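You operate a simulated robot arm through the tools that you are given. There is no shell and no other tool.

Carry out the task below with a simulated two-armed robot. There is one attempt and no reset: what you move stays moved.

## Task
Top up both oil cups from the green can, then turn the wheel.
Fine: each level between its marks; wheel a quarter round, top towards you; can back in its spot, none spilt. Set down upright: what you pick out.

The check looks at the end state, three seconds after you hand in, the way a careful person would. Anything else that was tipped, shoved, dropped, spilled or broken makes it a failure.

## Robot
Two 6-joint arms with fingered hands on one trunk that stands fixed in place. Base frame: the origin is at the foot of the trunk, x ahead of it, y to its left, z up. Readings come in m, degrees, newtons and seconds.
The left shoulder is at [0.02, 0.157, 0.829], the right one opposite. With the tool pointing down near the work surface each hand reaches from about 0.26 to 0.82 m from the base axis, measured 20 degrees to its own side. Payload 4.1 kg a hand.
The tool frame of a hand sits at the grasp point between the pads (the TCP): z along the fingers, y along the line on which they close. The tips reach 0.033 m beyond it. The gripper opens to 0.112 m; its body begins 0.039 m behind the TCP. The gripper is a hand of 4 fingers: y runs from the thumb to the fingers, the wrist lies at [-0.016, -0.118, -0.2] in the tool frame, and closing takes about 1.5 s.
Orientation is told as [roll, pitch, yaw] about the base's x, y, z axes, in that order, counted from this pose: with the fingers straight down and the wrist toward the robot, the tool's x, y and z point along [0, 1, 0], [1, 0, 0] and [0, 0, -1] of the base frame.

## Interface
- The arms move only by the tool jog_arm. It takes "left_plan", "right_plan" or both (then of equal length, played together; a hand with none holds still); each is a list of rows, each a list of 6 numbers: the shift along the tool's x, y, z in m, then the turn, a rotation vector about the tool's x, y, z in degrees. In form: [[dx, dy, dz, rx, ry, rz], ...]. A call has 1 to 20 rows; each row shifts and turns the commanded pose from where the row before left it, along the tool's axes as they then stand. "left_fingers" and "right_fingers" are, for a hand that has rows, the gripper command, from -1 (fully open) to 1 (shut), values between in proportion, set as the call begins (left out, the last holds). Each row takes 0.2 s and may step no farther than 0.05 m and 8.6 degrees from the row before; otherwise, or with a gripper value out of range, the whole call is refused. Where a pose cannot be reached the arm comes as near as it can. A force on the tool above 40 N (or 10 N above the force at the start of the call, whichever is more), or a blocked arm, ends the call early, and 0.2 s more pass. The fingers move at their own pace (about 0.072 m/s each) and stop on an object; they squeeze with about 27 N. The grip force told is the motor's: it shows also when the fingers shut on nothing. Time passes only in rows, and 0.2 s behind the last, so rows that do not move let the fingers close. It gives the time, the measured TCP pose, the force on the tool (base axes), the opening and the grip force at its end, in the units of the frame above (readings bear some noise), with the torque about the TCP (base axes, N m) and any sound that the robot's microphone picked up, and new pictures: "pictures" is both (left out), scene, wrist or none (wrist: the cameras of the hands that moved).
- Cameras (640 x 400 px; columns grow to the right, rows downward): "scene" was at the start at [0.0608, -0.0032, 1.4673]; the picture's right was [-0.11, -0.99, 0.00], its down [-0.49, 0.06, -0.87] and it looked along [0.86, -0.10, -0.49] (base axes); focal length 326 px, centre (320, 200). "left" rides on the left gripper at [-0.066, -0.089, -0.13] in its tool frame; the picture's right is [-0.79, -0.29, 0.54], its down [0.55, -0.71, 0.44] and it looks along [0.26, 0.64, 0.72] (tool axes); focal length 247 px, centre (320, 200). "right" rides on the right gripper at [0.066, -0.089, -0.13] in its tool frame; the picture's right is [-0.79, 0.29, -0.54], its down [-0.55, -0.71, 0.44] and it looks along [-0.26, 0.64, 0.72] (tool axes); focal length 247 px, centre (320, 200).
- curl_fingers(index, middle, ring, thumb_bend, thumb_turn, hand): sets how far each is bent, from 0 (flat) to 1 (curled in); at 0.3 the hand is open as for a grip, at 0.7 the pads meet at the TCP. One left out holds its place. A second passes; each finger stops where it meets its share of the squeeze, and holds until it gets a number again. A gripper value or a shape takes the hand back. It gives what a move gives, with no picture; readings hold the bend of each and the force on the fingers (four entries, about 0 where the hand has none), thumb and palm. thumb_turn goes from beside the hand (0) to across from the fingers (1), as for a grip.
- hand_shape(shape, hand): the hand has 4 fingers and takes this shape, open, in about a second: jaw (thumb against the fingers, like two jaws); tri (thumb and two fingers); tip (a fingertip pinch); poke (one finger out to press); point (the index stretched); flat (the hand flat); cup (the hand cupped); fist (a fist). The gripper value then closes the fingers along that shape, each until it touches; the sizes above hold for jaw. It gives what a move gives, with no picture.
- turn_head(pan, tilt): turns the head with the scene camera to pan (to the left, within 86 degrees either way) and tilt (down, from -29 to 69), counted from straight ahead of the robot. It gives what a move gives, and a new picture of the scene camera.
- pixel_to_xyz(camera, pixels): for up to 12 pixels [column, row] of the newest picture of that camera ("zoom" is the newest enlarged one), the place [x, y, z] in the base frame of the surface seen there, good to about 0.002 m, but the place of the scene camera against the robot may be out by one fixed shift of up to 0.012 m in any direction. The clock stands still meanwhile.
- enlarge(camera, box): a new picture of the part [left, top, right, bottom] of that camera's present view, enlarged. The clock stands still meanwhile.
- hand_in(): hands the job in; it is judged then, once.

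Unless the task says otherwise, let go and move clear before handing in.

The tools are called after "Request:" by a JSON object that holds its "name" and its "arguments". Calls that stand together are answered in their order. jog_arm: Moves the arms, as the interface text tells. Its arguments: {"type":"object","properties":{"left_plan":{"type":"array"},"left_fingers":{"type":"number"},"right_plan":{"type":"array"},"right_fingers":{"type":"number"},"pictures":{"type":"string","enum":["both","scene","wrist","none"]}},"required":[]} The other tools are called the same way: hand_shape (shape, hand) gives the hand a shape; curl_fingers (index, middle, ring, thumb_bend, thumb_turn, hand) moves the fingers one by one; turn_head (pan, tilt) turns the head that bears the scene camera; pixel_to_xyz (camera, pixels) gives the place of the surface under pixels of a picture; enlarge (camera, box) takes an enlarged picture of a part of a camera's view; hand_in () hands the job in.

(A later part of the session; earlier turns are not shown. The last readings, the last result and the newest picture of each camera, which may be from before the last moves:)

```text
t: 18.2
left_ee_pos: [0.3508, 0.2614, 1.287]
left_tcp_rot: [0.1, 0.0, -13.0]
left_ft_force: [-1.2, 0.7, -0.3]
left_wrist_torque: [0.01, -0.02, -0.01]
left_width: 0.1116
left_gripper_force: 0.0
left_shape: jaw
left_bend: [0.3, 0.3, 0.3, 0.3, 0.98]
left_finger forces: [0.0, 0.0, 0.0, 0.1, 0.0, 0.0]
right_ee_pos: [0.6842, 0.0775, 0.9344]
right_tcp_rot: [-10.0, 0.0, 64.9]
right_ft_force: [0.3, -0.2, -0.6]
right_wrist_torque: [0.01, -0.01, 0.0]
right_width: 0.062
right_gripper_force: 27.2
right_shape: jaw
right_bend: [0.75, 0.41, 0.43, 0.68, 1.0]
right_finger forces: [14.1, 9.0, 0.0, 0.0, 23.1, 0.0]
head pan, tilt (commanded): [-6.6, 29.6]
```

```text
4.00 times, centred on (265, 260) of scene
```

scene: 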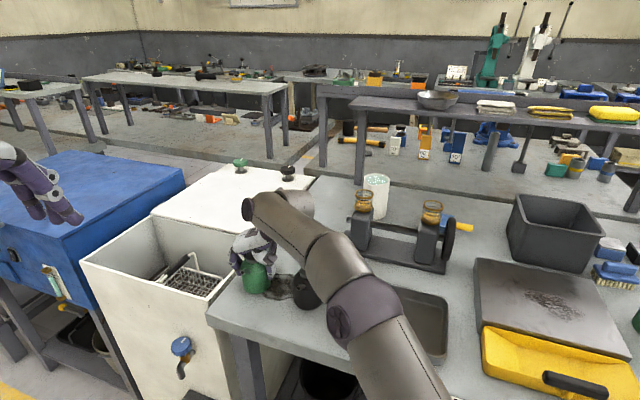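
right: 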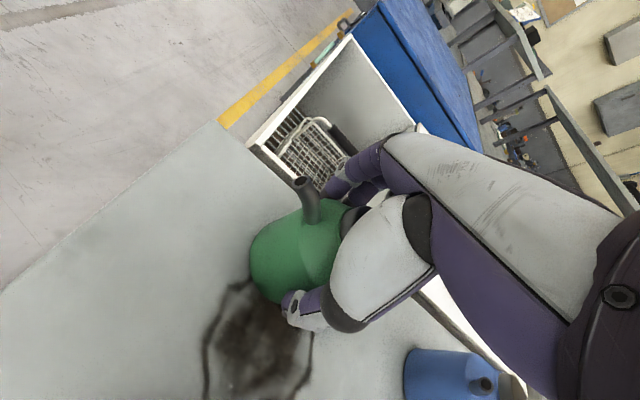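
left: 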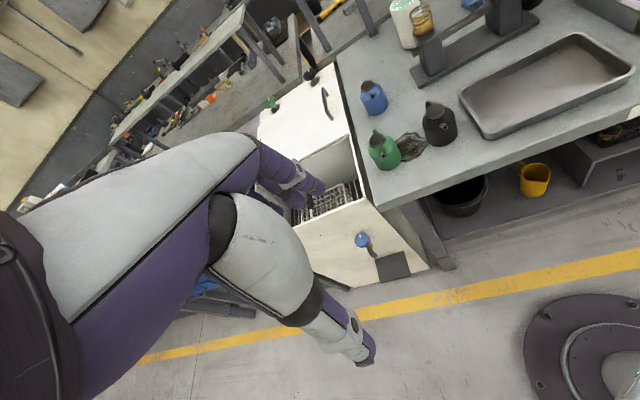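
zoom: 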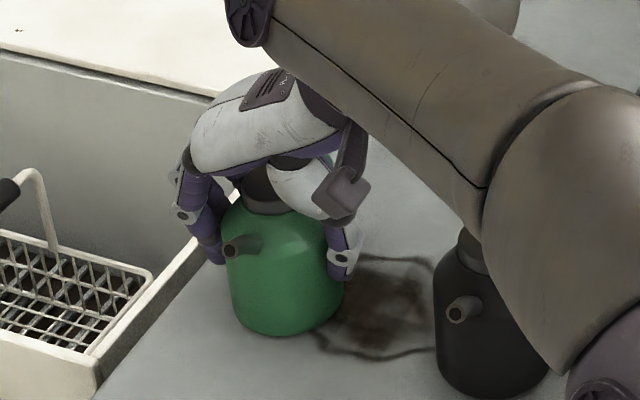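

The grip is firm: width 62 mm, index 14 N, middle 9 N, thumb 23 N. I'll lift 2 cm as a slip test.

Request:
{"name": "jog_arm", "arguments": {"right_plan": [[-0.0009, 0, -0.0049, 0, 0, 0], [-0.0009, 0, -0.0049, 0, 0, 0], [-0.0009, 0, -0.0049, 0, 0, 0], [-0.0009, 0, -0.0049, 0, 0, 0], [0, 0, 0, 0, 0, 0], [0, 0, 0, 0, 0, 0]], "pictures": "both"}}

Request:
{"name": "enlarge", "arguments": {"camera": "left", "box": [340, 90, 450, 180]}}

Request:
{"name": "enlarge", "arguments": {"camera": "scene", "box": [220, 210, 310, 310]}}

```text
t: 19.6
left_ee_pos: [0.3505, 0.2613, 1.287]
left_tcp_rot: [0.0, 0.1, -13.1]
left_ft_force: [0.5, -0.2, 0.1]
left_wrist_torque: [0.02, -0.04, -0.02]
left_width: 0.1114
left_gripper_force: 0.2
left_shape: jaw
left_bend: [0.3, 0.3, 0.3, 0.3, 0.98]
left_finger forces: [0.1, 0.1, 0.0, 0.1, 0.0, 0.0]
right_ee_pos: [0.6853, 0.0793, 0.9555]
right_tcp_rot: [-10.0, -0.1, 64.8]
right_ft_force: [0.1, -0.1, -3.5]
right_wrist_torque: [0.02, 0.05, -0.01]
right_width: 0.0622
right_gripper_force: 27.2
right_shape: jaw
right_bend: [0.75, 0.41, 0.43, 0.68, 1.0]
right_finger forces: [14.4, 9.1, 0.0, 0.0, 23.0, 0.0]
head pan, tilt (commanded): [-6.6, 29.6]
```

scene: 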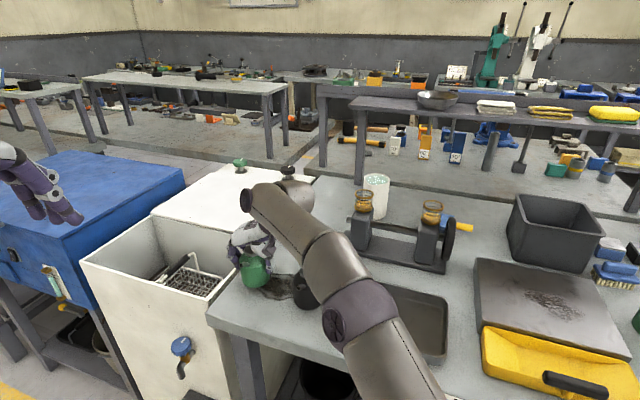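
right: 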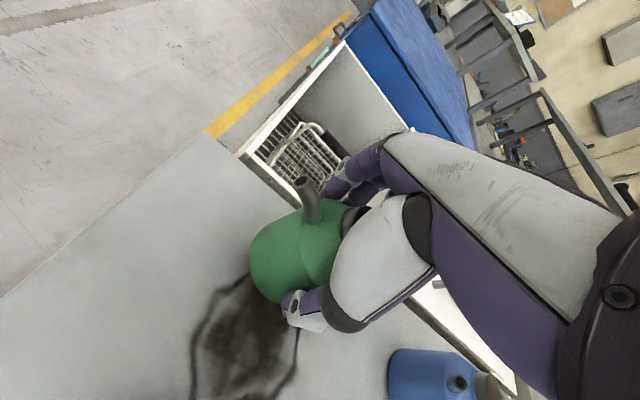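

```text
4.44 times, centred on (395, 135) of left
```

zoom: 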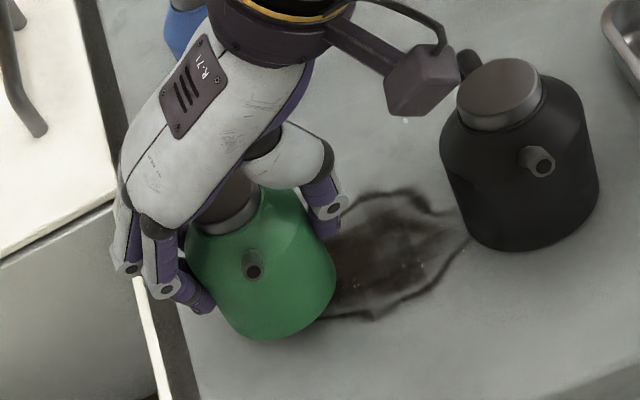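

```text
4.00 times, centred on (265, 260) of scene
```

zoom: 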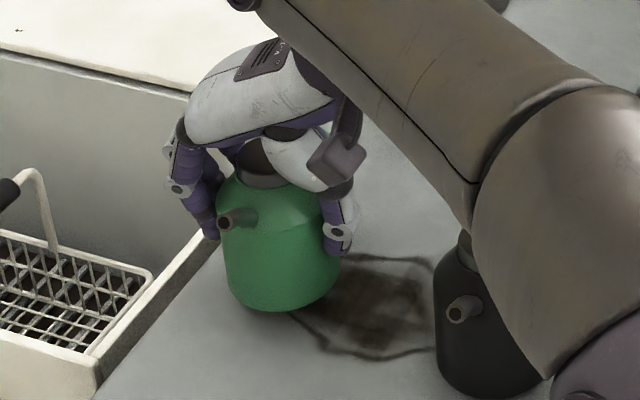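

The can lifted cleanly, weighing about 3.3 N. I'll locate the spout tip precisely in the right wrist view to get its place in the tool frame.

Request:
{"name": "enlarge", "arguments": {"camera": "right", "box": [240, 150, 340, 310]}}

```text
2.50 times, centred on (290, 230) of right
```

zoom: 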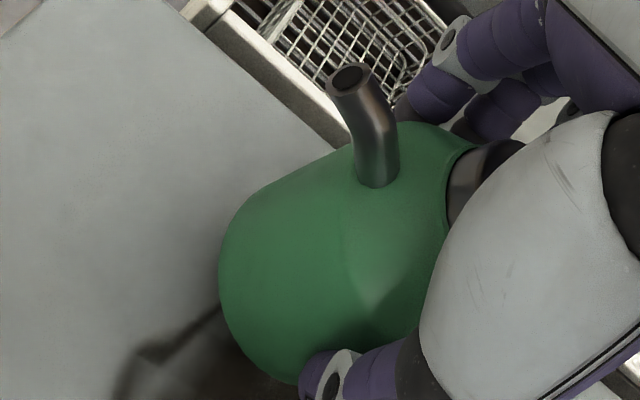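

Request:
{"name": "pixel_to_xyz", "arguments": {"camera": "zoom", "pixels": [[349, 77], [338, 92], [362, 68], [352, 90], [375, 180], [380, 140], [300, 220], [240, 260], [300, 330], [465, 180]]}}

```text
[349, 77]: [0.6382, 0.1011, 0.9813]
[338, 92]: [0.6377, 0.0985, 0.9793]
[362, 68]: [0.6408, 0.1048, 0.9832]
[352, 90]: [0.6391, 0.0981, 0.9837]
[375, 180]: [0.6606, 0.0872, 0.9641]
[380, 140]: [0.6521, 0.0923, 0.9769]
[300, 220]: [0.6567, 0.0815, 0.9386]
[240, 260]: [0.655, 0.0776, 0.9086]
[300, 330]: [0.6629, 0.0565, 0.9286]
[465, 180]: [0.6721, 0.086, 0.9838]
```

The spout tip in the tool frame comes to about (0.046, 0.000, −0.034). Keeping the can upright, I'll bring it back towards me, raise it, then carry it right, in front of the stand.

Request:
{"name": "jog_arm", "arguments": {"right_plan": [[0.0189, -0.0177, -0.0253, 0, 0, 0], [0.0189, -0.0177, -0.0253, 0, 0, 0], [0.0189, -0.0177, -0.0253, 0, 0, 0], [0.0109, -0.0242, -0.0324, 0, 0, 0], [0.0109, -0.0242, -0.0324, 0, 0, 0], [0.0109, -0.0242, -0.0324, 0, 0, 0], [0.0109, -0.0242, -0.0324, 0, 0, 0], [-0.0167, -0.0363, 0.0029, 0, 0, 0], [-0.0167, -0.0363, 0.0029, 0, 0, 0], [-0.0167, -0.0363, 0.0029, 0, 0, 0], [-0.0167, -0.0363, 0.0029, 0, 0, 0], [-0.0167, -0.0363, 0.0029, 0, 0, 0], [-0.0167, -0.0363, 0.0029, 0, 0, 0], [0, 0, 0, 0, 0, 0]], "pictures": "both"}}

```text
t: 22.6
left_ee_pos: [0.3509, 0.2616, 1.2877]
left_tcp_rot: [0.0, -0.1, -13.2]
left_ft_force: [-0.4, 0.6, 0.0]
left_wrist_torque: [-0.03, 0.01, 0.0]
left_width: 0.112
left_gripper_force: 0.0
left_shape: jaw
left_bend: [0.3, 0.3, 0.3, 0.3, 0.98]
left_finger forces: [0.0, 0.0, 0.0, 0.0, 0.0, 0.1]
right_ee_pos: [0.4988, -0.2397, 1.1397]
right_tcp_rot: [-9.9, 0.0, 64.9]
right_ft_force: [0.1, 0.3, -2.9]
right_wrist_torque: [-0.01, 0.02, -0.02]
right_width: 0.0622
right_gripper_force: 26.8
right_shape: jaw
right_bend: [0.75, 0.41, 0.43, 0.68, 1.0]
right_finger forces: [14.4, 9.4, 0.1, 0.0, 23.0, 0.0]
head pan, tilt (commanded): [-6.6, 29.6]
```

scene: 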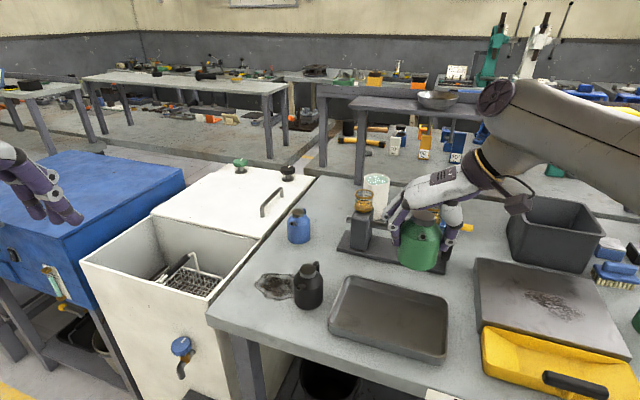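
right: 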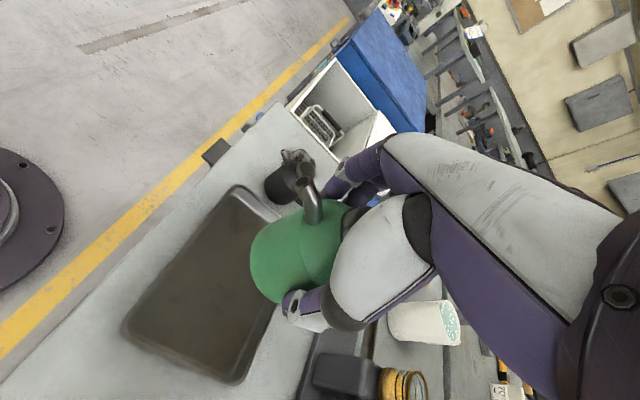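

The can is held upright at (0.50, −0.24, 1.14) with no slip. I'll now swing the left hand so its camera watches the cups from the left.

Request:
{"name": "jog_arm", "arguments": {"left_plan": [[-0.0229, 0.0284, 0.0147, 0, 0, 0], [-0.0229, 0.0284, 0.0147, 0, 0, 0], [-0.0229, 0.0284, 0.0147, 0, 0, 0], [-0.0229, 0.0284, 0.0147, 0, 0, 0], [-0.0229, 0.0284, 0.0147, 0, 0, 0], [-0.0229, 0.0284, 0.0147, 0, 0, 0], [-0.0229, 0.0284, 0.0147, 0, 0, 0], [-0.0229, 0.0284, 0.0147, 0, 0, 0], [0, 0, 0, 0, 0, 8], [0, 0, 0, 0, 0, 8], [0, 0, 0, 0, 0, 8], [0, 0, 0, 0, 0, 8], [0, 0, 0, 0, 0, 8], [0, 0, 0, 0, 0, 8], [0, 0, 0, 0, 0, 8], [0, 0, 0, -7, 0, 0], [0, 0, 0, -7, 0, 0], [0, 0, 0, -6, 0, 0]], "pictures": "both"}}

```text
t: 26.4
left_ee_pos: [0.5302, 0.0301, 1.1684]
left_tcp_rot: [0.0, -20.0, -69.1]
left_ft_force: [-0.8, -0.2, 0.0]
left_wrist_torque: [0.04, 0.01, 0.03]
left_width: 0.1118
left_gripper_force: 0.1
left_shape: jaw
left_bend: [0.3, 0.3, 0.3, 0.3, 0.98]
left_finger forces: [0.1, 0.1, 0.0, 0.0, 0.0, 0.0]
right_ee_pos: [0.4995, -0.2401, 1.1424]
right_tcp_rot: [-10.1, 0.0, 64.9]
right_ft_force: [-0.8, -0.8, -3.2]
right_wrist_torque: [0.02, 0.02, 0.03]
right_width: 0.062
right_gripper_force: 27.0
right_shape: jaw
right_bend: [0.75, 0.41, 0.43, 0.68, 1.0]
right_finger forces: [14.4, 9.3, 0.0, 0.0, 23.0, 0.0]
head pan, tilt (commanded): [-6.6, 29.6]
```

scene: 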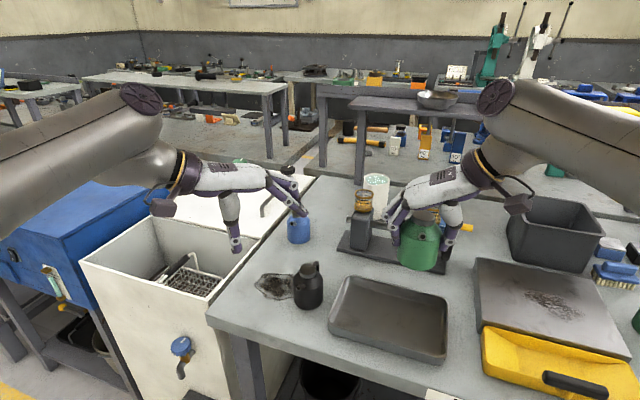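
left: 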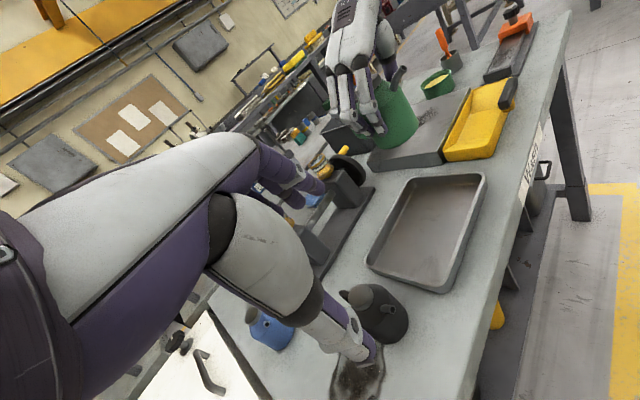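

The left camera sees cup 2 at (325,160), but its own fingers hide cup 1. I'll turn the left hand about 25° left to uncover both cups.

Request:
{"name": "jog_arm", "arguments": {"left_plan": [[0, 0, 0, 2.87, 0, -7.88], [0, 0, 0, 2.87, 0, -7.88], [0, 0, 0, 2.87, 0, -7.88], [0, 0, 0, -2.87, 0, 0], [0, 0, 0, -2.87, 0, 0], [0, 0, 0, -2.87, 0, 0]], "pictures": "wrist"}}

```text
t: 27.8
left_ee_pos: [0.5303, 0.0299, 1.1701]
left_tcp_rot: [-6.5, -18.5, -44.0]
left_ft_force: [0.0, 0.2, 0.4]
left_wrist_torque: [0.02, -0.01, 0.01]
left_width: 0.1115
left_gripper_force: 0.0
left_shape: jaw
left_bend: [0.3, 0.3, 0.3, 0.3, 0.98]
left_finger forces: [0.0, 0.0, 0.0, 0.0, 0.1, 0.0]
right_ee_pos: [0.5001, -0.2389, 1.1408]
right_tcp_rot: [-10.0, -0.1, 64.8]
right_ft_force: [0.0, -0.5, -2.5]
right_wrist_torque: [0.02, -0.01, 0.0]
right_width: 0.062
right_gripper_force: 27.0
right_shape: jaw
right_bend: [0.75, 0.41, 0.43, 0.68, 1.0]
right_finger forces: [14.4, 9.3, 0.0, 0.1, 23.0, 0.0]
head pan, tilt (commanded): [-6.6, 29.6]
```

left: 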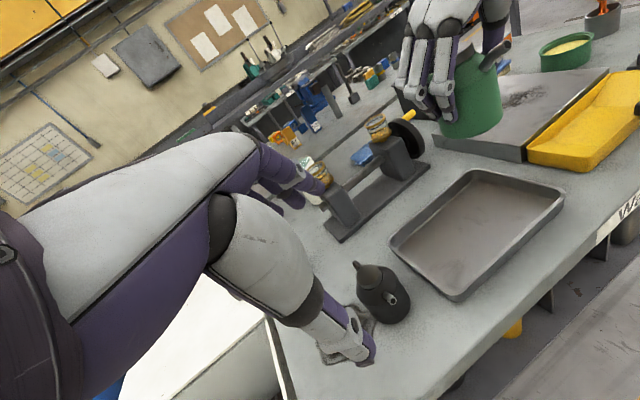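

Cup 1 at (318,170) is still partly behind the left fingers. One more small turn left should free it.

Request:
{"name": "jog_arm", "arguments": {"left_plan": [[0, 0, 0, 0, 2.6, -7.2], [0, 0, 0, 0, 2.6, -7.2], [0, 0, 0, 0, 0, 0]], "pictures": "wrist"}}

Request:
{"name": "enlarge", "arguments": {"camera": "left", "box": [330, 70, 490, 190]}}

```text
t: 28.6
left_ee_pos: [0.5297, 0.0297, 1.1699]
left_tcp_rot: [-6.0, -17.0, -29.2]
left_ft_force: [-0.1, -0.3, -0.3]
left_wrist_torque: [-0.01, 0.02, -0.01]
left_width: 0.112
left_gripper_force: 0.1
left_shape: jaw
left_bend: [0.3, 0.3, 0.3, 0.3, 0.98]
left_finger forces: [0.0, 0.0, 0.0, 0.1, 0.0, 0.1]
right_ee_pos: [0.4999, -0.24, 1.1431]
right_tcp_rot: [-10.0, 0.0, 64.9]
right_ft_force: [-0.1, 0.1, -2.9]
right_wrist_torque: [-0.02, 0.05, 0.03]
right_width: 0.0621
right_gripper_force: 26.9
right_shape: jaw
right_bend: [0.75, 0.41, 0.43, 0.68, 1.0]
right_finger forces: [14.3, 9.3, 0.0, 0.0, 23.1, 0.0]
head pan, tilt (commanded): [-6.6, 29.6]
```

left: 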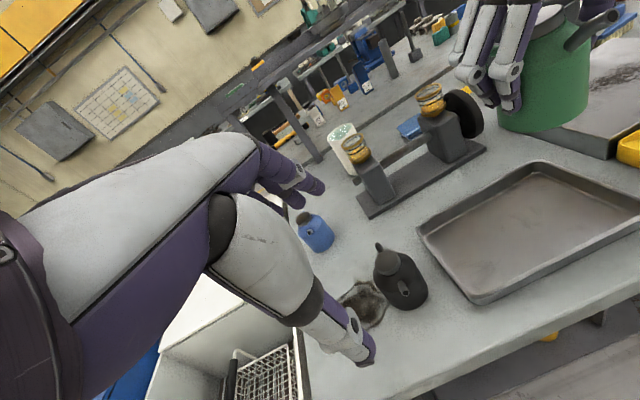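

```text
3.33 times, centred on (410, 130) of left
```

zoom: 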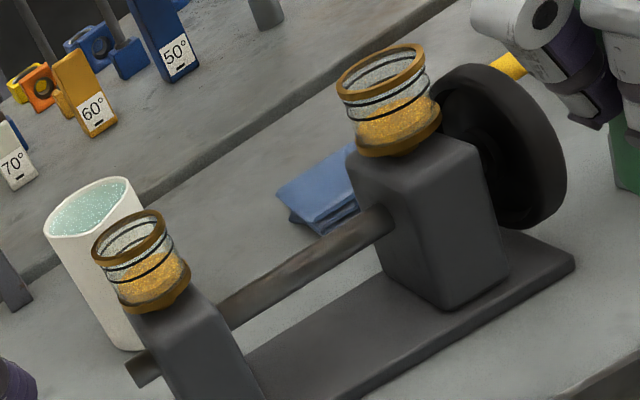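

Both cups are now clear in the left camera: cup 1 at (355,148), cup 2 at (432,98). I'll measure the rims and wheel again at higher zoom.

Request:
{"name": "enlarge", "arguments": {"camera": "left", "box": [408, 75, 488, 135]}}

Request:
{"name": "pixel_to_xyz", "arguments": {"camera": "zoom", "pixels": [[85, 110], [262, 55], [165, 45], [180, 120], [95, 130], [270, 75]]}}

```text
6.67 times, centred on (448, 105) of left
```

zoom: 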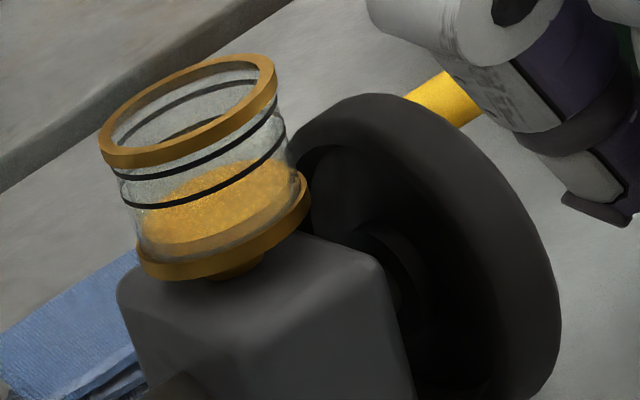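

```text
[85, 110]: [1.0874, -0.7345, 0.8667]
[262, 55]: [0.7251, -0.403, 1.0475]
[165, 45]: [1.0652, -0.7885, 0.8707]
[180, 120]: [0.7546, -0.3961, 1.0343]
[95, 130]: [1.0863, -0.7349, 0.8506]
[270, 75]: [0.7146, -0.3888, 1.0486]
```

Request:
{"name": "pixel_to_xyz", "arguments": {"camera": "zoom", "pixels": [[107, 148], [271, 75], [190, 73], [195, 146], [140, 95], [250, 118], [230, 265], [330, 270], [380, 105], [545, 300], [440, 390], [440, 95]]}}

Request:
{"name": "enlarge", "arguments": {"camera": "left", "box": [330, 125, 390, 175]}}

```text
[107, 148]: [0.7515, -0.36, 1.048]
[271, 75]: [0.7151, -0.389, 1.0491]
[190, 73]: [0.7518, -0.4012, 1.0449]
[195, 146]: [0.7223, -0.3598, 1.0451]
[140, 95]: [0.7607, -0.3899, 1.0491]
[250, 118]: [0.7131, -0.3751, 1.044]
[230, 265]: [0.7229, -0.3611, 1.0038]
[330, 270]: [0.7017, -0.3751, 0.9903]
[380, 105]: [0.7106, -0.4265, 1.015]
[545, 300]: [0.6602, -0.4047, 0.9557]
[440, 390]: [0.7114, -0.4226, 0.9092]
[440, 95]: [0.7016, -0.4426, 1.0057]
```

```text
8.00 times, centred on (360, 150) of left
```

zoom: 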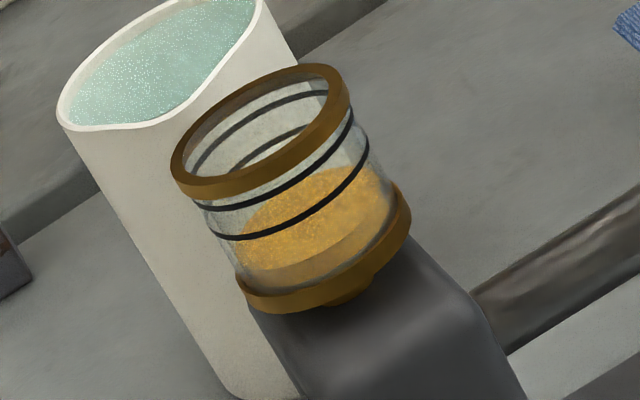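

Request:
{"name": "pixel_to_xyz", "arguments": {"camera": "zoom", "pixels": [[178, 178], [345, 90], [250, 85], [270, 172], [205, 115], [335, 118], [330, 290], [60, 120], [160, 127], [255, 12], [125, 120], [230, 395]]}}

```text
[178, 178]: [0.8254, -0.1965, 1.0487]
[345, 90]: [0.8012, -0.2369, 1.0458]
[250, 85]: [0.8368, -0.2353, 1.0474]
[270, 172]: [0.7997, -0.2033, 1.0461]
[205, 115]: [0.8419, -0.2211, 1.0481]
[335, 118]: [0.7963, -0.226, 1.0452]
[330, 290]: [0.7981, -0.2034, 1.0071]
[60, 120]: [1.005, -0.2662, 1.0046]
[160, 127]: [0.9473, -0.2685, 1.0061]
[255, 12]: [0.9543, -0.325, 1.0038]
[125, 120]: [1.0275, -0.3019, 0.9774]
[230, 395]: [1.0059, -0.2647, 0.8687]
```

Measured rim centres: cup 1 (0.8185, −0.219), cup 2 (0.737, −0.381), with both rim tops at about z 1.048. I'll turn the can so its spout points to azimuth ≈110°, stage it in front of cup 2 well above everything, then tilt it only 20°.

Request:
{"name": "jog_arm", "arguments": {"right_plan": [[0, 0, 0, 1.3, 0, 7.39], [0, 0, 0, 1.3, 0, 7.39], [0, 0, 0, 1.3, 0, 7.39], [0, 0, 0, 1.3, 0, 7.39], [0, 0, 0, 1.3, 0, 7.39], [0, 0, 0, 1.3, 0, 7.39], [-0.0292, 0.0118, 0.0123, 0, 0, 0], [-0.0292, 0.0118, 0.0123, 0, 0, 0], [-0.0292, 0.0118, 0.0123, 0, 0, 0], [-0.0292, 0.0118, 0.0123, 0, 0, 0], [-0.0292, 0.0118, 0.0123, 0, 0, 0], [-0.0292, 0.0118, 0.0123, 0, 0, 0], [0, 0, 0, 0, -6.67, 0], [0, 0, 0, 0, -6.67, 0], [0, 0, 0, 0, -6.67, 0], [0, 0, 0, 0, 0, 0]], "pictures": "both"}}

Request:
{"name": "enlarge", "arguments": {"camera": "left", "box": [330, 50, 510, 190]}}

```text
t: 32.0
left_ee_pos: [0.5308, 0.0302, 1.1708]
left_tcp_rot: [-5.9, -17.0, -29.1]
left_ft_force: [-0.2, 0.6, 0.1]
left_wrist_torque: [-0.02, -0.01, 0.01]
left_width: 0.1115
left_gripper_force: 0.0
left_shape: jaw
left_bend: [0.3, 0.3, 0.3, 0.3, 0.98]
left_finger forces: [0.1, 0.0, 0.1, 0.0, 0.0, 0.0]
right_ee_pos: [0.629, -0.3913, 1.0971]
right_tcp_rot: [-30.0, 0.0, 19.9]
right_ft_force: [0.0, -0.6, -1.9]
right_wrist_torque: [0.02, 0.0, 0.04]
right_width: 0.0619
right_gripper_force: 27.4
right_shape: jaw
right_bend: [0.75, 0.41, 0.43, 0.68, 1.0]
right_finger forces: [14.3, 9.4, 0.0, 0.0, 23.1, 0.1]
head pan, tilt (commanded): [-6.6, 29.6]
```

scene: 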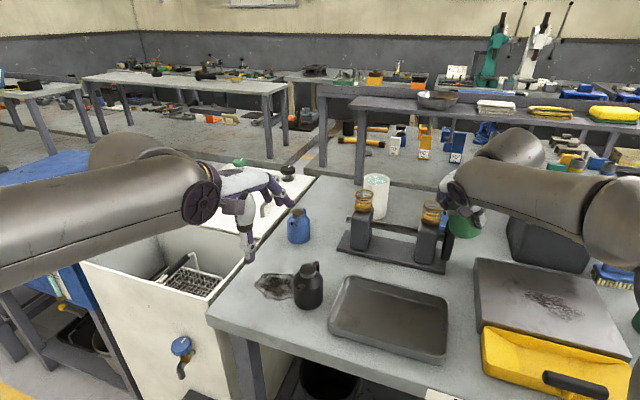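
right: 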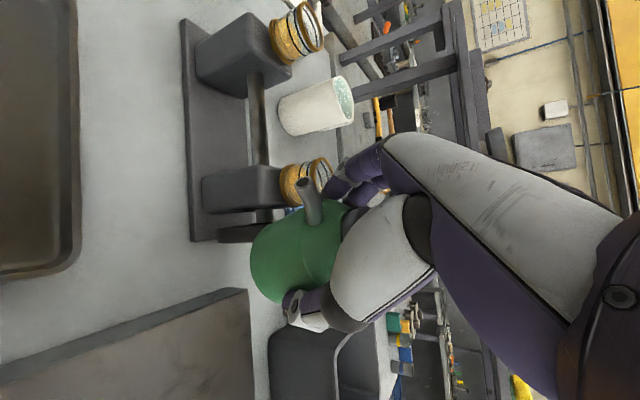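

```text
2.86 times, centred on (420, 120) of left
```

zoom: 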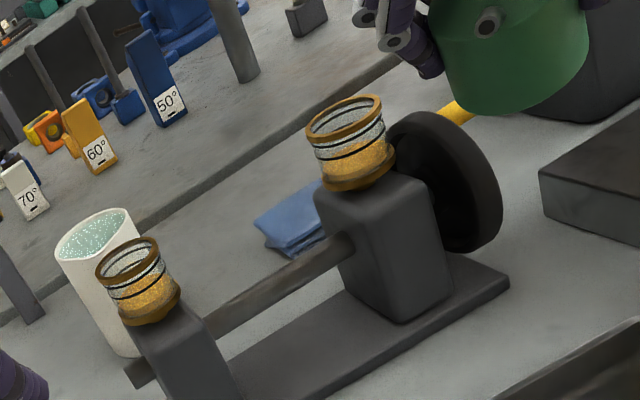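

The hand is at (0.629, −0.391, 1.097), tilted 30° (can 20°). Rolling the can 20° sideways about the spout axis lowers the wrist and buys reach without pouring, so I'll do that and shift right to go around cup 2.

Request:
{"name": "jog_arm", "arguments": {"right_plan": [[0, 0, 0, -5.77, 0, 3.33], [0, 0, 0, -5.77, 0, 3.33], [0, 0, 0, -5.77, 0, 3.33], [-0.0327, 0.0034, 0.0124, 0, 0, 0], [-0.0327, 0.0034, 0.0124, 0, 0, 0], [0, 0, 0, 0, 0, 0]], "pictures": "both"}}

Request:
{"name": "enlarge", "arguments": {"camera": "left", "box": [330, 50, 510, 190]}}

```text
t: 33.4
left_ee_pos: [0.5302, 0.0312, 1.1699]
left_tcp_rot: [-6.0, -16.9, -29.1]
left_ft_force: [1.0, -0.8, -0.4]
left_wrist_torque: [0.02, 0.0, 0.04]
left_width: 0.1119
left_gripper_force: 0.0
left_shape: jaw
left_bend: [0.3, 0.3, 0.3, 0.3, 0.98]
left_finger forces: [0.0, 0.1, 0.0, 0.0, 0.0, 0.0]
right_ee_pos: [0.6621, -0.4522, 1.1279]
right_tcp_rot: [-30.6, -20.3, 19.2]
right_ft_force: [-0.9, 0.9, -2.1]
right_wrist_torque: [0.03, 0.06, -0.01]
right_width: 0.0615
right_gripper_force: 27.4
right_shape: jaw
right_bend: [0.75, 0.41, 0.43, 0.69, 1.0]
right_finger forces: [14.1, 8.7, 0.1, 0.0, 23.1, 0.1]
right hand out of reach, approached as far as the arm can: row 3, 5
head pan, tilt (commanded): [-6.6, 29.6]
```

scene: 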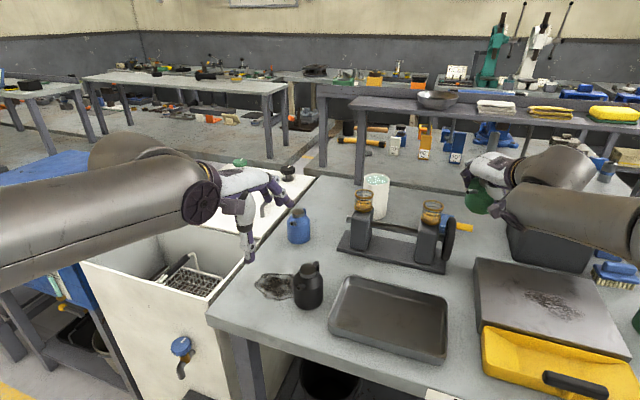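
right: 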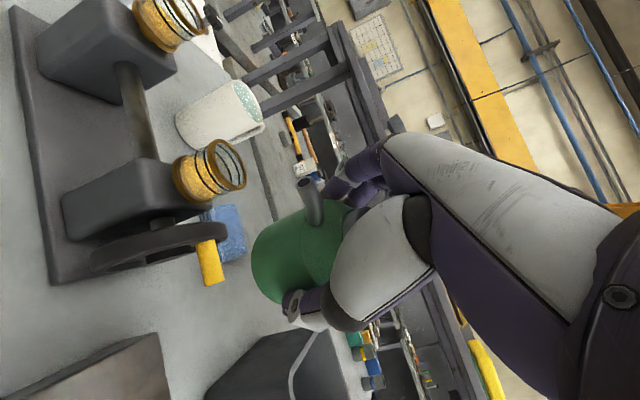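

```text
2.86 times, centred on (420, 120) of left
```

zoom: 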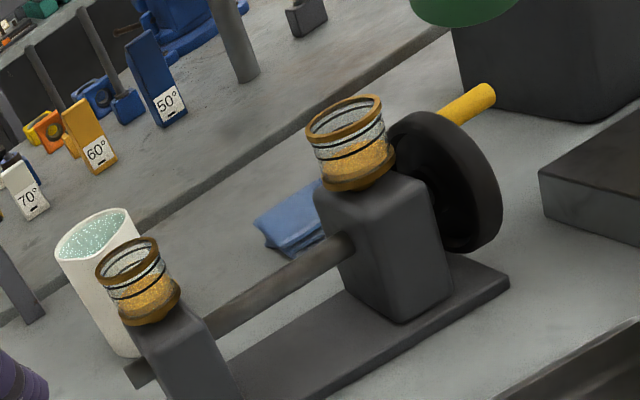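

The arm hit a joint limit slightly early, at (0.662, −0.452, 1.128) with rotation [−30.6, −20.3, 19.2], but it is in place beside cup 2. I'll move forward part of the way and see whether it tracks.

Request:
{"name": "jog_arm", "arguments": {"right_plan": [[0.0051, 0.0191, 0.0186, 0, 0, 0], [0.0051, 0.0191, 0.0186, 0, 0, 0], [0.0051, 0.0191, 0.0186, 0, 0, 0], [0, 0, 0, 0, 0, 0]], "pictures": "both"}}

Request:
{"name": "enlarge", "arguments": {"camera": "left", "box": [330, 30, 510, 190]}}

```text
t: 34.4
left_ee_pos: [0.5306, 0.03, 1.169]
left_tcp_rot: [-5.8, -16.9, -29.1]
left_ft_force: [0.4, -1.2, 0.0]
left_wrist_torque: [0.0, -0.02, -0.01]
left_width: 0.1117
left_gripper_force: 0.0
left_shape: jaw
left_bend: [0.3, 0.3, 0.3, 0.3, 0.98]
left_finger forces: [0.1, 0.0, 0.0, 0.0, 0.0, 0.0]
right_ee_pos: [0.7354, -0.4406, 1.0961]
right_tcp_rot: [-30.0, -20.0, 19.9]
right_ft_force: [0.5, -0.4, -3.2]
right_wrist_torque: [0.04, 0.05, -0.02]
right_width: 0.0616
right_gripper_force: 27.0
right_shape: jaw
right_bend: [0.75, 0.41, 0.43, 0.69, 1.0]
right_finger forces: [14.1, 8.7, 0.2, 0.0, 23.4, 0.1]
head pan, tilt (commanded): [-6.6, 29.6]
```

scene: 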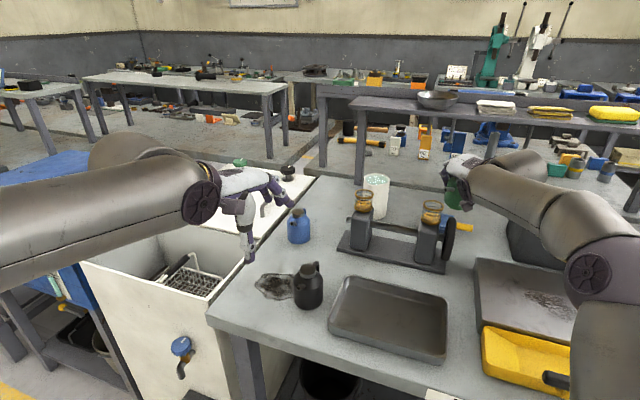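
right: 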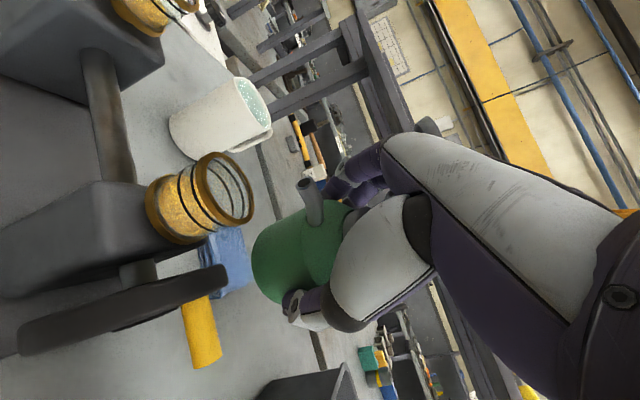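

```text
2.50 times, centred on (420, 110) of left
```

zoom: 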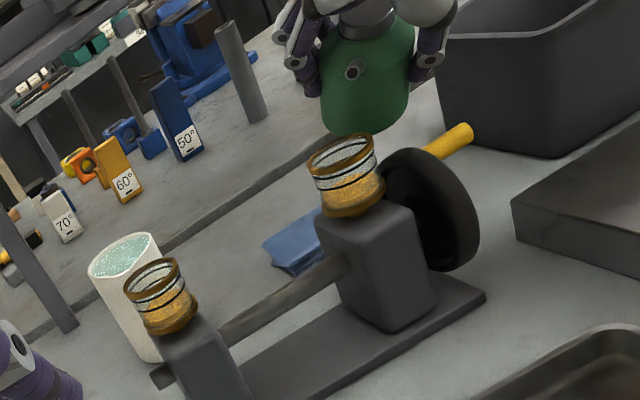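

The arm tracks well here: TCP (0.735, −0.441, 1.096), putting the tip near (0.714, −0.388, 1.102) and 2–3 cm short of cup 2's centre. I'll bring the spout mouth over the cup, about 3 cm above the rim.

Request:
{"name": "jog_arm", "arguments": {"right_plan": [[0.0045, 0.0079, 0.013, 0, 0, 0], [0.0045, 0.0079, 0.013, 0, 0, 0], [0, 0, 0, 0, 0, 0]], "pictures": "both"}}

Request:
{"name": "enlarge", "arguments": {"camera": "left", "box": [390, 40, 490, 140]}}

Request:
{"name": "enlarge", "arguments": {"camera": "right", "box": [160, 120, 360, 300]}}

```text
t: 35.2
left_ee_pos: [0.5304, 0.031, 1.1686]
left_tcp_rot: [-5.9, -16.8, -29.0]
left_ft_force: [-0.6, -0.3, 0.3]
left_wrist_torque: [-0.01, 0.0, 0.01]
left_width: 0.1118
left_gripper_force: 0.1
left_shape: jaw
left_bend: [0.3, 0.3, 0.3, 0.3, 0.98]
left_finger forces: [0.0, 0.0, 0.0, 0.0, 0.0, 0.0]
right_ee_pos: [0.7592, -0.437, 1.0747]
right_tcp_rot: [-30.1, -20.0, 19.8]
right_ft_force: [0.3, 0.7, -2.8]
right_wrist_torque: [0.07, 0.04, -0.03]
right_width: 0.0614
right_gripper_force: 26.9
right_shape: jaw
right_bend: [0.75, 0.41, 0.43, 0.69, 1.0]
right_finger forces: [14.3, 8.8, 0.2, 0.0, 23.2, 0.0]
head pan, tilt (commanded): [-6.6, 29.6]
```

scene: 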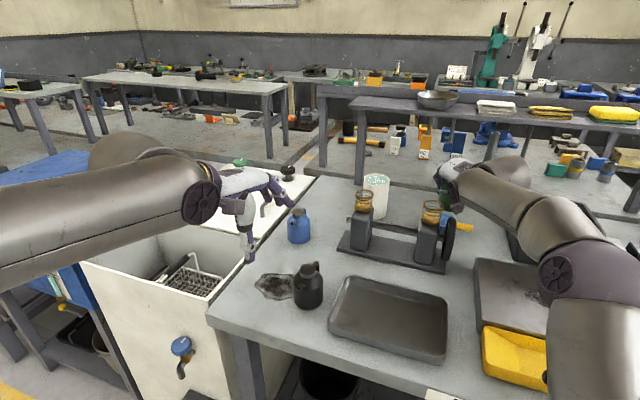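
right: 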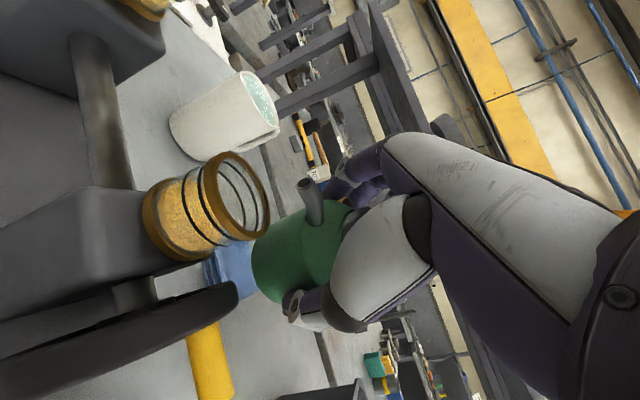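

```text
4.00 times, centred on (440, 90) of left
```

zoom: 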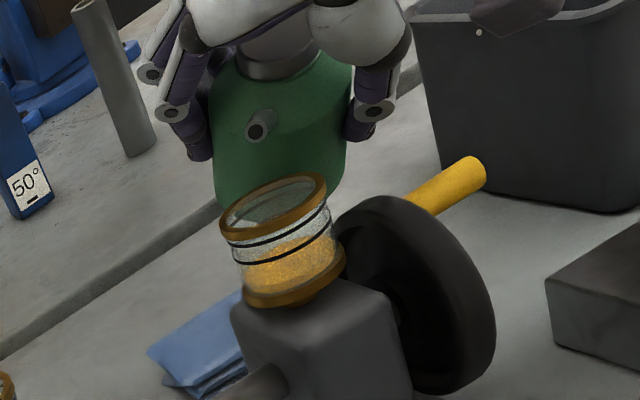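

```text
2.22 times, centred on (260, 210) of right
```

zoom: 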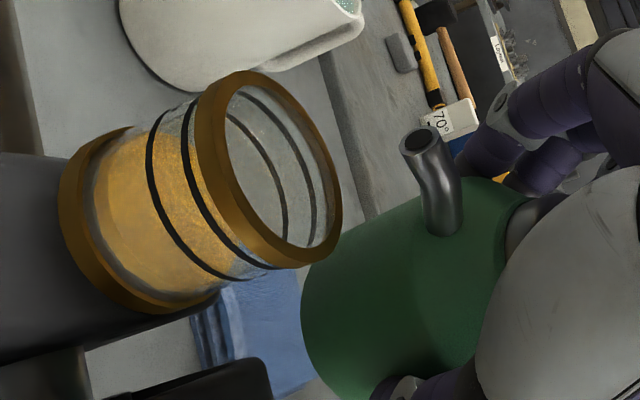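

The spout mouth (zoom (420,140)) hovers above cup 2 and the left view confirms it is near the rim. I'll check the mouth and rim positions in the same right-camera view.

Request:
{"name": "pixel_to_xyz", "arguments": {"camera": "zoom", "pixels": [[418, 140], [405, 148], [432, 130], [205, 130], [245, 75], [335, 200], [295, 262], [262, 240], [215, 190], [300, 130]]}}

```text
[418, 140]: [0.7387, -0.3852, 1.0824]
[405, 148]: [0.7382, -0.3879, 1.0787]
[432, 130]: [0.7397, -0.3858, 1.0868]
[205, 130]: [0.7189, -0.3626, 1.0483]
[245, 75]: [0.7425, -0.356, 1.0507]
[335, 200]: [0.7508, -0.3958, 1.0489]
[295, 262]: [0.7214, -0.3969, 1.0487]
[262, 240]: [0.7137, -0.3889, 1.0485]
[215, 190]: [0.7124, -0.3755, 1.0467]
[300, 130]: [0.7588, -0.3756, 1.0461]
```

The mouth measures (0.739, −0.3855, 1.082) over a rim centred at (0.737, −0.380), as intended. I'll tilt about the mouth in small steps, first to 40° hand lean (can about 30°) while sinking 12 mm, and check for flow.

Request:
{"name": "jog_arm", "arguments": {"right_plan": [[0, -0.0021, 0.0008, 0, -5, 0], [0, -0.0021, 0.0008, 0, -5, 0], [0, 0, 0, 0, 0, 0]], "pictures": "both"}}

Request:
{"name": "enlarge", "arguments": {"camera": "right", "box": [160, 120, 360, 300]}}

Request:
{"name": "pixel_to_xyz", "arguments": {"camera": "right", "pixels": [[304, 183]]}}

Request:
{"name": "enlarge", "arguments": {"camera": "left", "box": [390, 40, 490, 140]}}

```text
t: 36.0
left_ee_pos: [0.5303, 0.0307, 1.1706]
left_tcp_rot: [-6.0, -16.9, -29.2]
left_ft_force: [-0.3, -0.6, 0.1]
left_wrist_torque: [-0.01, 0.02, 0.0]
left_width: 0.1119
left_gripper_force: 0.1
left_shape: jaw
left_bend: [0.3, 0.3, 0.3, 0.3, 0.98]
left_finger forces: [0.0, 0.0, 0.0, 0.0, 0.0, 0.0]
right_ee_pos: [0.7603, -0.4564, 1.0865]
right_tcp_rot: [-36.9, -20.3, 18.5]
right_ft_force: [0.8, 0.8, -2.9]
right_wrist_torque: [0.03, 0.0, -0.02]
right_width: 0.0614
right_gripper_force: 26.8
right_shape: jaw
right_bend: [0.75, 0.41, 0.43, 0.69, 1.0]
right_finger forces: [14.2, 8.6, 0.3, 0.1, 23.3, 0.1]
right hand out of reach, approached as far as the arm can: row 1, 2
head pan, tilt (commanded): [-6.6, 29.6]
```

scene: 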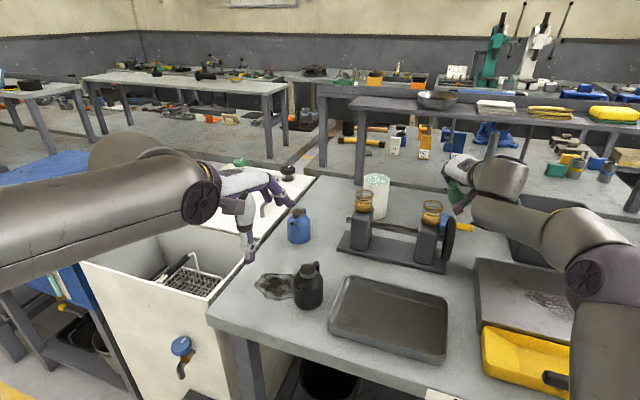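
right: 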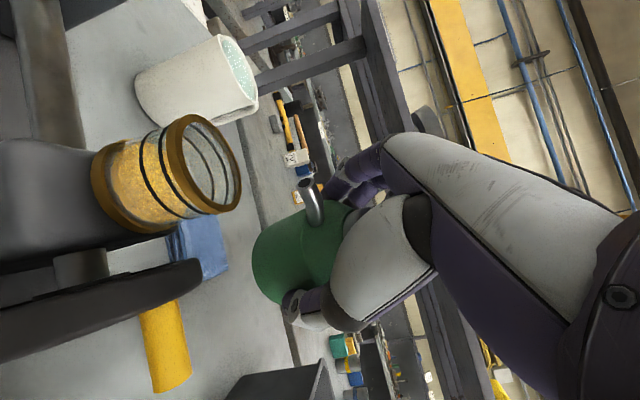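

```text
2.22 times, centred on (260, 210) of right
```

zoom: 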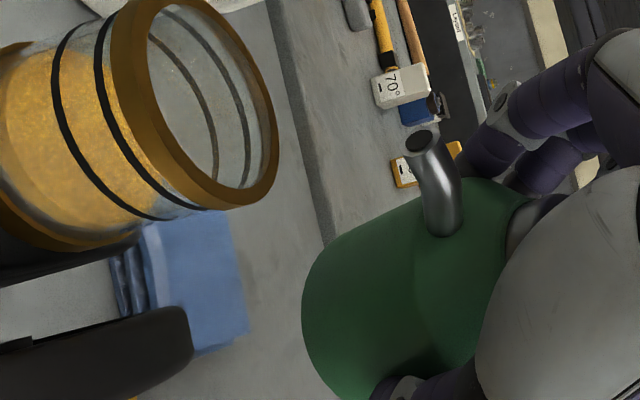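

```text
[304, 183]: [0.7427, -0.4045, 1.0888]
```

```text
4.00 times, centred on (440, 90) of left
```

zoom: 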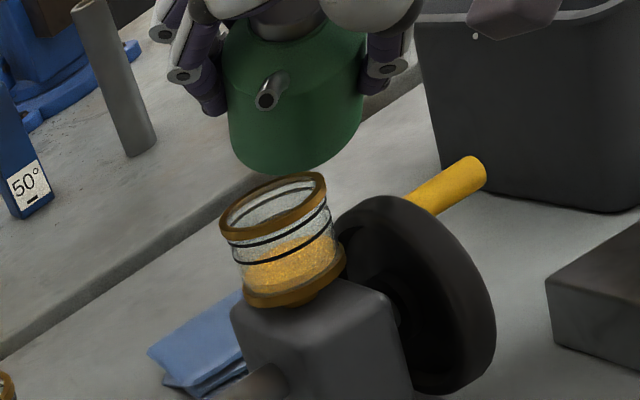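

The arm met a joint limit, so the mouth swung off to (0.743, −0.4045, 1.089); nothing has flowed so far. The earlier test with no side roll and more yaw had no such limit, so I'll back out, undo the roll and turn to yaw 40°.

Request:
{"name": "jog_arm", "arguments": {"right_plan": [[-0.0113, 0.0069, -0.015, 0, 0, 0], [0.0013, -0.0307, -0.0167, 0, 0, 0], [0.0013, -0.0307, -0.0167, 0, 0, 0], [0.0013, -0.0307, -0.0167, 0, 0, 0], [0, 0, 0, 5.3, 0, -4.0], [0, 0, 0, 5.3, 0, -4.0], [0, 0, 0, 5.3, 0, -4.0], [0, 0, 0, 0, 7, 0], [0, 0, 0, -3.58, 0, -6.2], [0, 0, 0, -3.58, 0, -6.2], [0, 0, 0, -3.58, 0, -6.2], [0, 0, 0, 0, 0, 0]], "pictures": "both"}}

```text
t: 38.6
left_ee_pos: [0.5307, 0.0297, 1.1704]
left_tcp_rot: [-5.8, -16.9, -29.2]
left_ft_force: [-0.2, 0.1, 0.0]
left_wrist_torque: [0.03, 0.02, -0.01]
left_width: 0.1119
left_gripper_force: 0.1
left_shape: jaw
left_bend: [0.3, 0.3, 0.3, 0.3, 0.98]
left_finger forces: [0.0, 0.0, 0.1, 0.0, 0.1, 0.1]
right_ee_pos: [0.6553, -0.4551, 1.1105]
right_tcp_rot: [-37.5, -18.6, 41.0]
right_ft_force: [-0.2, 0.3, -2.5]
right_wrist_torque: [0.03, 0.04, -0.02]
right_width: 0.0613
right_gripper_force: 26.8
right_shape: jaw
right_bend: [0.75, 0.41, 0.43, 0.69, 1.0]
right_finger forces: [14.0, 8.5, 0.2, 0.1, 22.9, 0.0]
right hand out of reach, approached as far as the arm can: row 5, 6, 7
head pan, tilt (commanded): [-6.6, 29.6]
```

scene: 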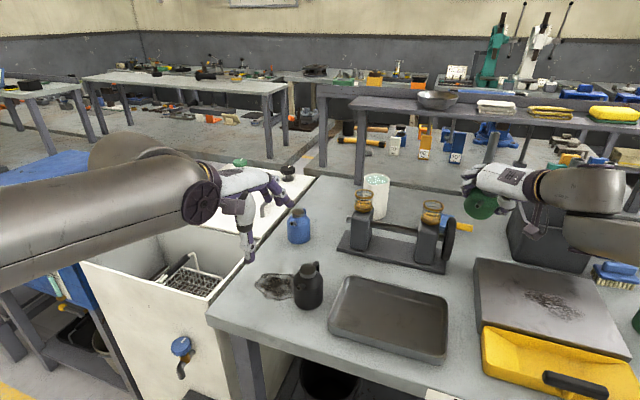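
right: 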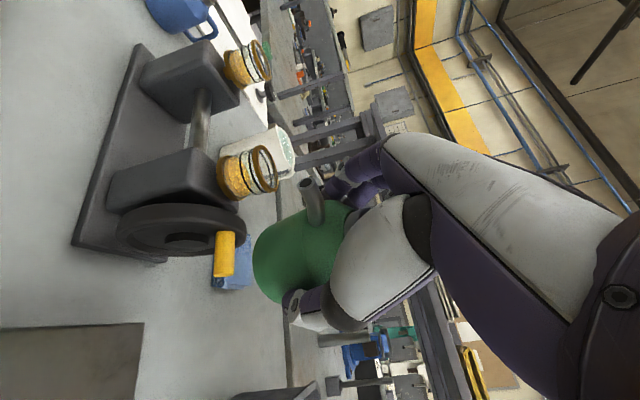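

The hand now sits at (0.655, −0.455, 1.11) with rotation [−37.5, −18.6, 41], clear of the limits. The larger yaw helps, so I'll advance towards cup 2 in this orientation, stopping short of the end.

Request:
{"name": "jog_arm", "arguments": {"right_plan": [[-0.0019, 0.0239, 0.0214, 0, 0, 0], [-0.0019, 0.0239, 0.0214, 0, 0, 0], [-0.0019, 0.0239, 0.0214, 0, 0, 0], [0, 0, 0, 0, 0, 0]], "pictures": "wrist"}}

Request:
{"name": "enlarge", "arguments": {"camera": "left", "box": [390, 40, 490, 140]}}

```text
t: 39.6
left_ee_pos: [0.5302, 0.031, 1.1698]
left_tcp_rot: [-6.0, -17.0, -29.1]
left_ft_force: [-0.6, -0.2, -0.2]
left_wrist_torque: [0.01, 0.03, 0.0]
left_width: 0.1119
left_gripper_force: 0.0
left_shape: jaw
left_bend: [0.3, 0.3, 0.3, 0.3, 0.98]
left_finger forces: [0.0, 0.0, 0.1, 0.0, 0.1, 0.1]
right_ee_pos: [0.7475, -0.4337, 1.0895]
right_tcp_rot: [-37.6, -18.6, 41.0]
right_ft_force: [-1.6, -0.6, -2.6]
right_wrist_torque: [0.01, 0.03, 0.0]
right_width: 0.0611
right_gripper_force: 27.0
right_shape: jaw
right_bend: [0.75, 0.41, 0.43, 0.69, 1.0]
right_finger forces: [14.1, 8.4, 0.2, 0.0, 22.9, 0.1]
head pan, tilt (commanded): [-6.6, 29.6]
```

right: 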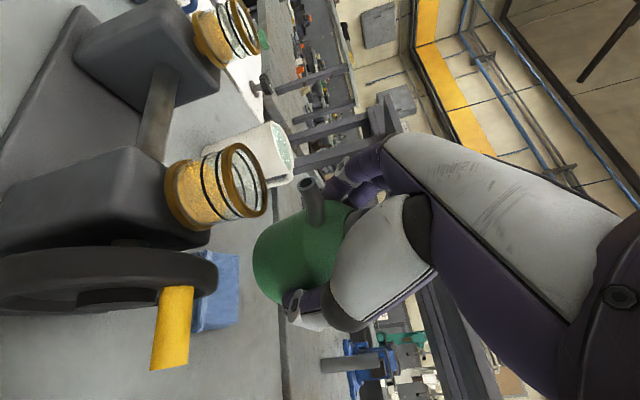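

```text
4.00 times, centred on (440, 90) of left
```

zoom: 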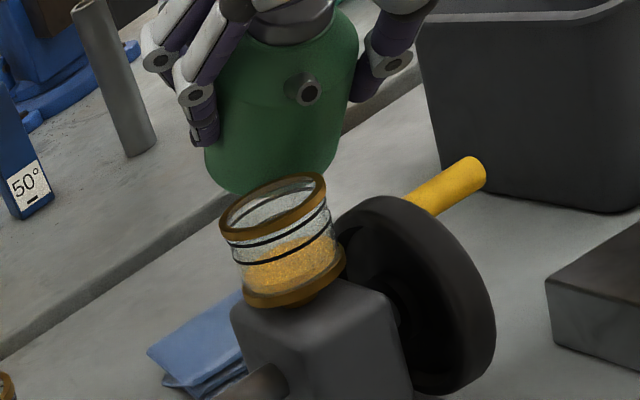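

It tracks fully, now at (0.7475, −0.434, 1.0895). I'll move the mouth over the cup and add one 5° tilt step about the mouth.

Request:
{"name": "jog_arm", "arguments": {"right_plan": [[-0.0003, 0.0116, 0.0108, 0, 0, 0], [-0.0003, 0.0116, 0.0108, 0, 0, 0], [-0.0028, 0, -0.0041, 0, -5, 0], [0, 0, 0, 0, 0, 0]], "pictures": "wrist"}}

Request:
{"name": "enlarge", "arguments": {"camera": "left", "box": [390, 40, 490, 140]}}

Request:
{"name": "enlarge", "arguments": {"camera": "right", "box": [160, 120, 360, 300]}}

Request:
{"name": "pixel_to_xyz", "arguments": {"camera": "zoom", "pixels": [[418, 140], [405, 148]]}}

```text
t: 40.6
left_ee_pos: [0.5292, 0.0303, 1.1696]
left_tcp_rot: [-5.8, -16.9, -29.1]
left_ft_force: [0.5, 0.5, 0.1]
left_wrist_torque: [0.0, 0.01, -0.05]
left_width: 0.1118
left_gripper_force: 0.0
left_shape: jaw
left_bend: [0.3, 0.3, 0.3, 0.3, 0.98]
left_finger forces: [0.0, 0.1, 0.0, 0.0, 0.0, 0.0]
right_ee_pos: [0.7741, -0.4274, 1.086]
right_tcp_rot: [-42.5, -18.6, 40.9]
right_ft_force: [-0.9, -0.5, -2.5]
right_wrist_torque: [0.03, 0.0, -0.02]
right_width: 0.061
right_gripper_force: 26.6
right_shape: jaw
right_bend: [0.75, 0.41, 0.43, 0.69, 1.0]
right_finger forces: [13.9, 8.4, 0.2, 0.1, 22.6, 0.1]
head pan, tilt (commanded): [-6.6, 29.6]
```

right: 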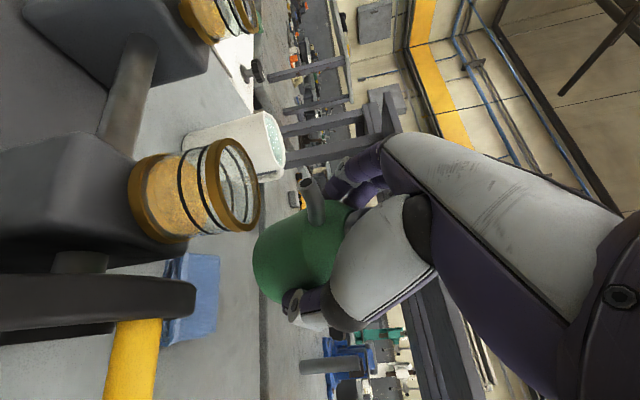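

```text
4.00 times, centred on (440, 90) of left
```

zoom: 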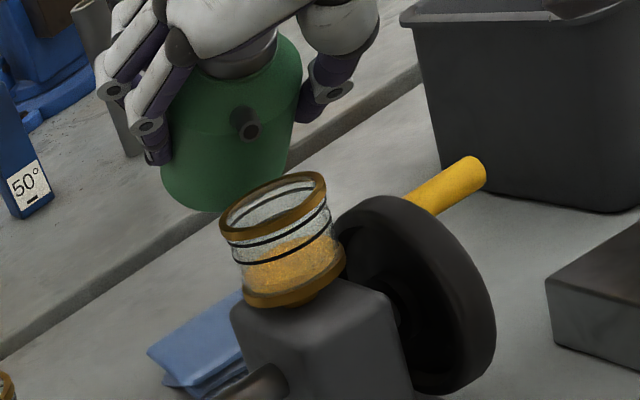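

```text
2.22 times, centred on (260, 210) of right
```

zoom: 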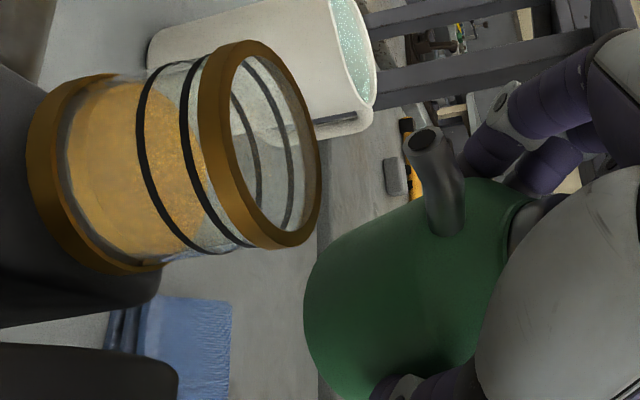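

```text
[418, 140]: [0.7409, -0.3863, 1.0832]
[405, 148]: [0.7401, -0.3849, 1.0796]
```

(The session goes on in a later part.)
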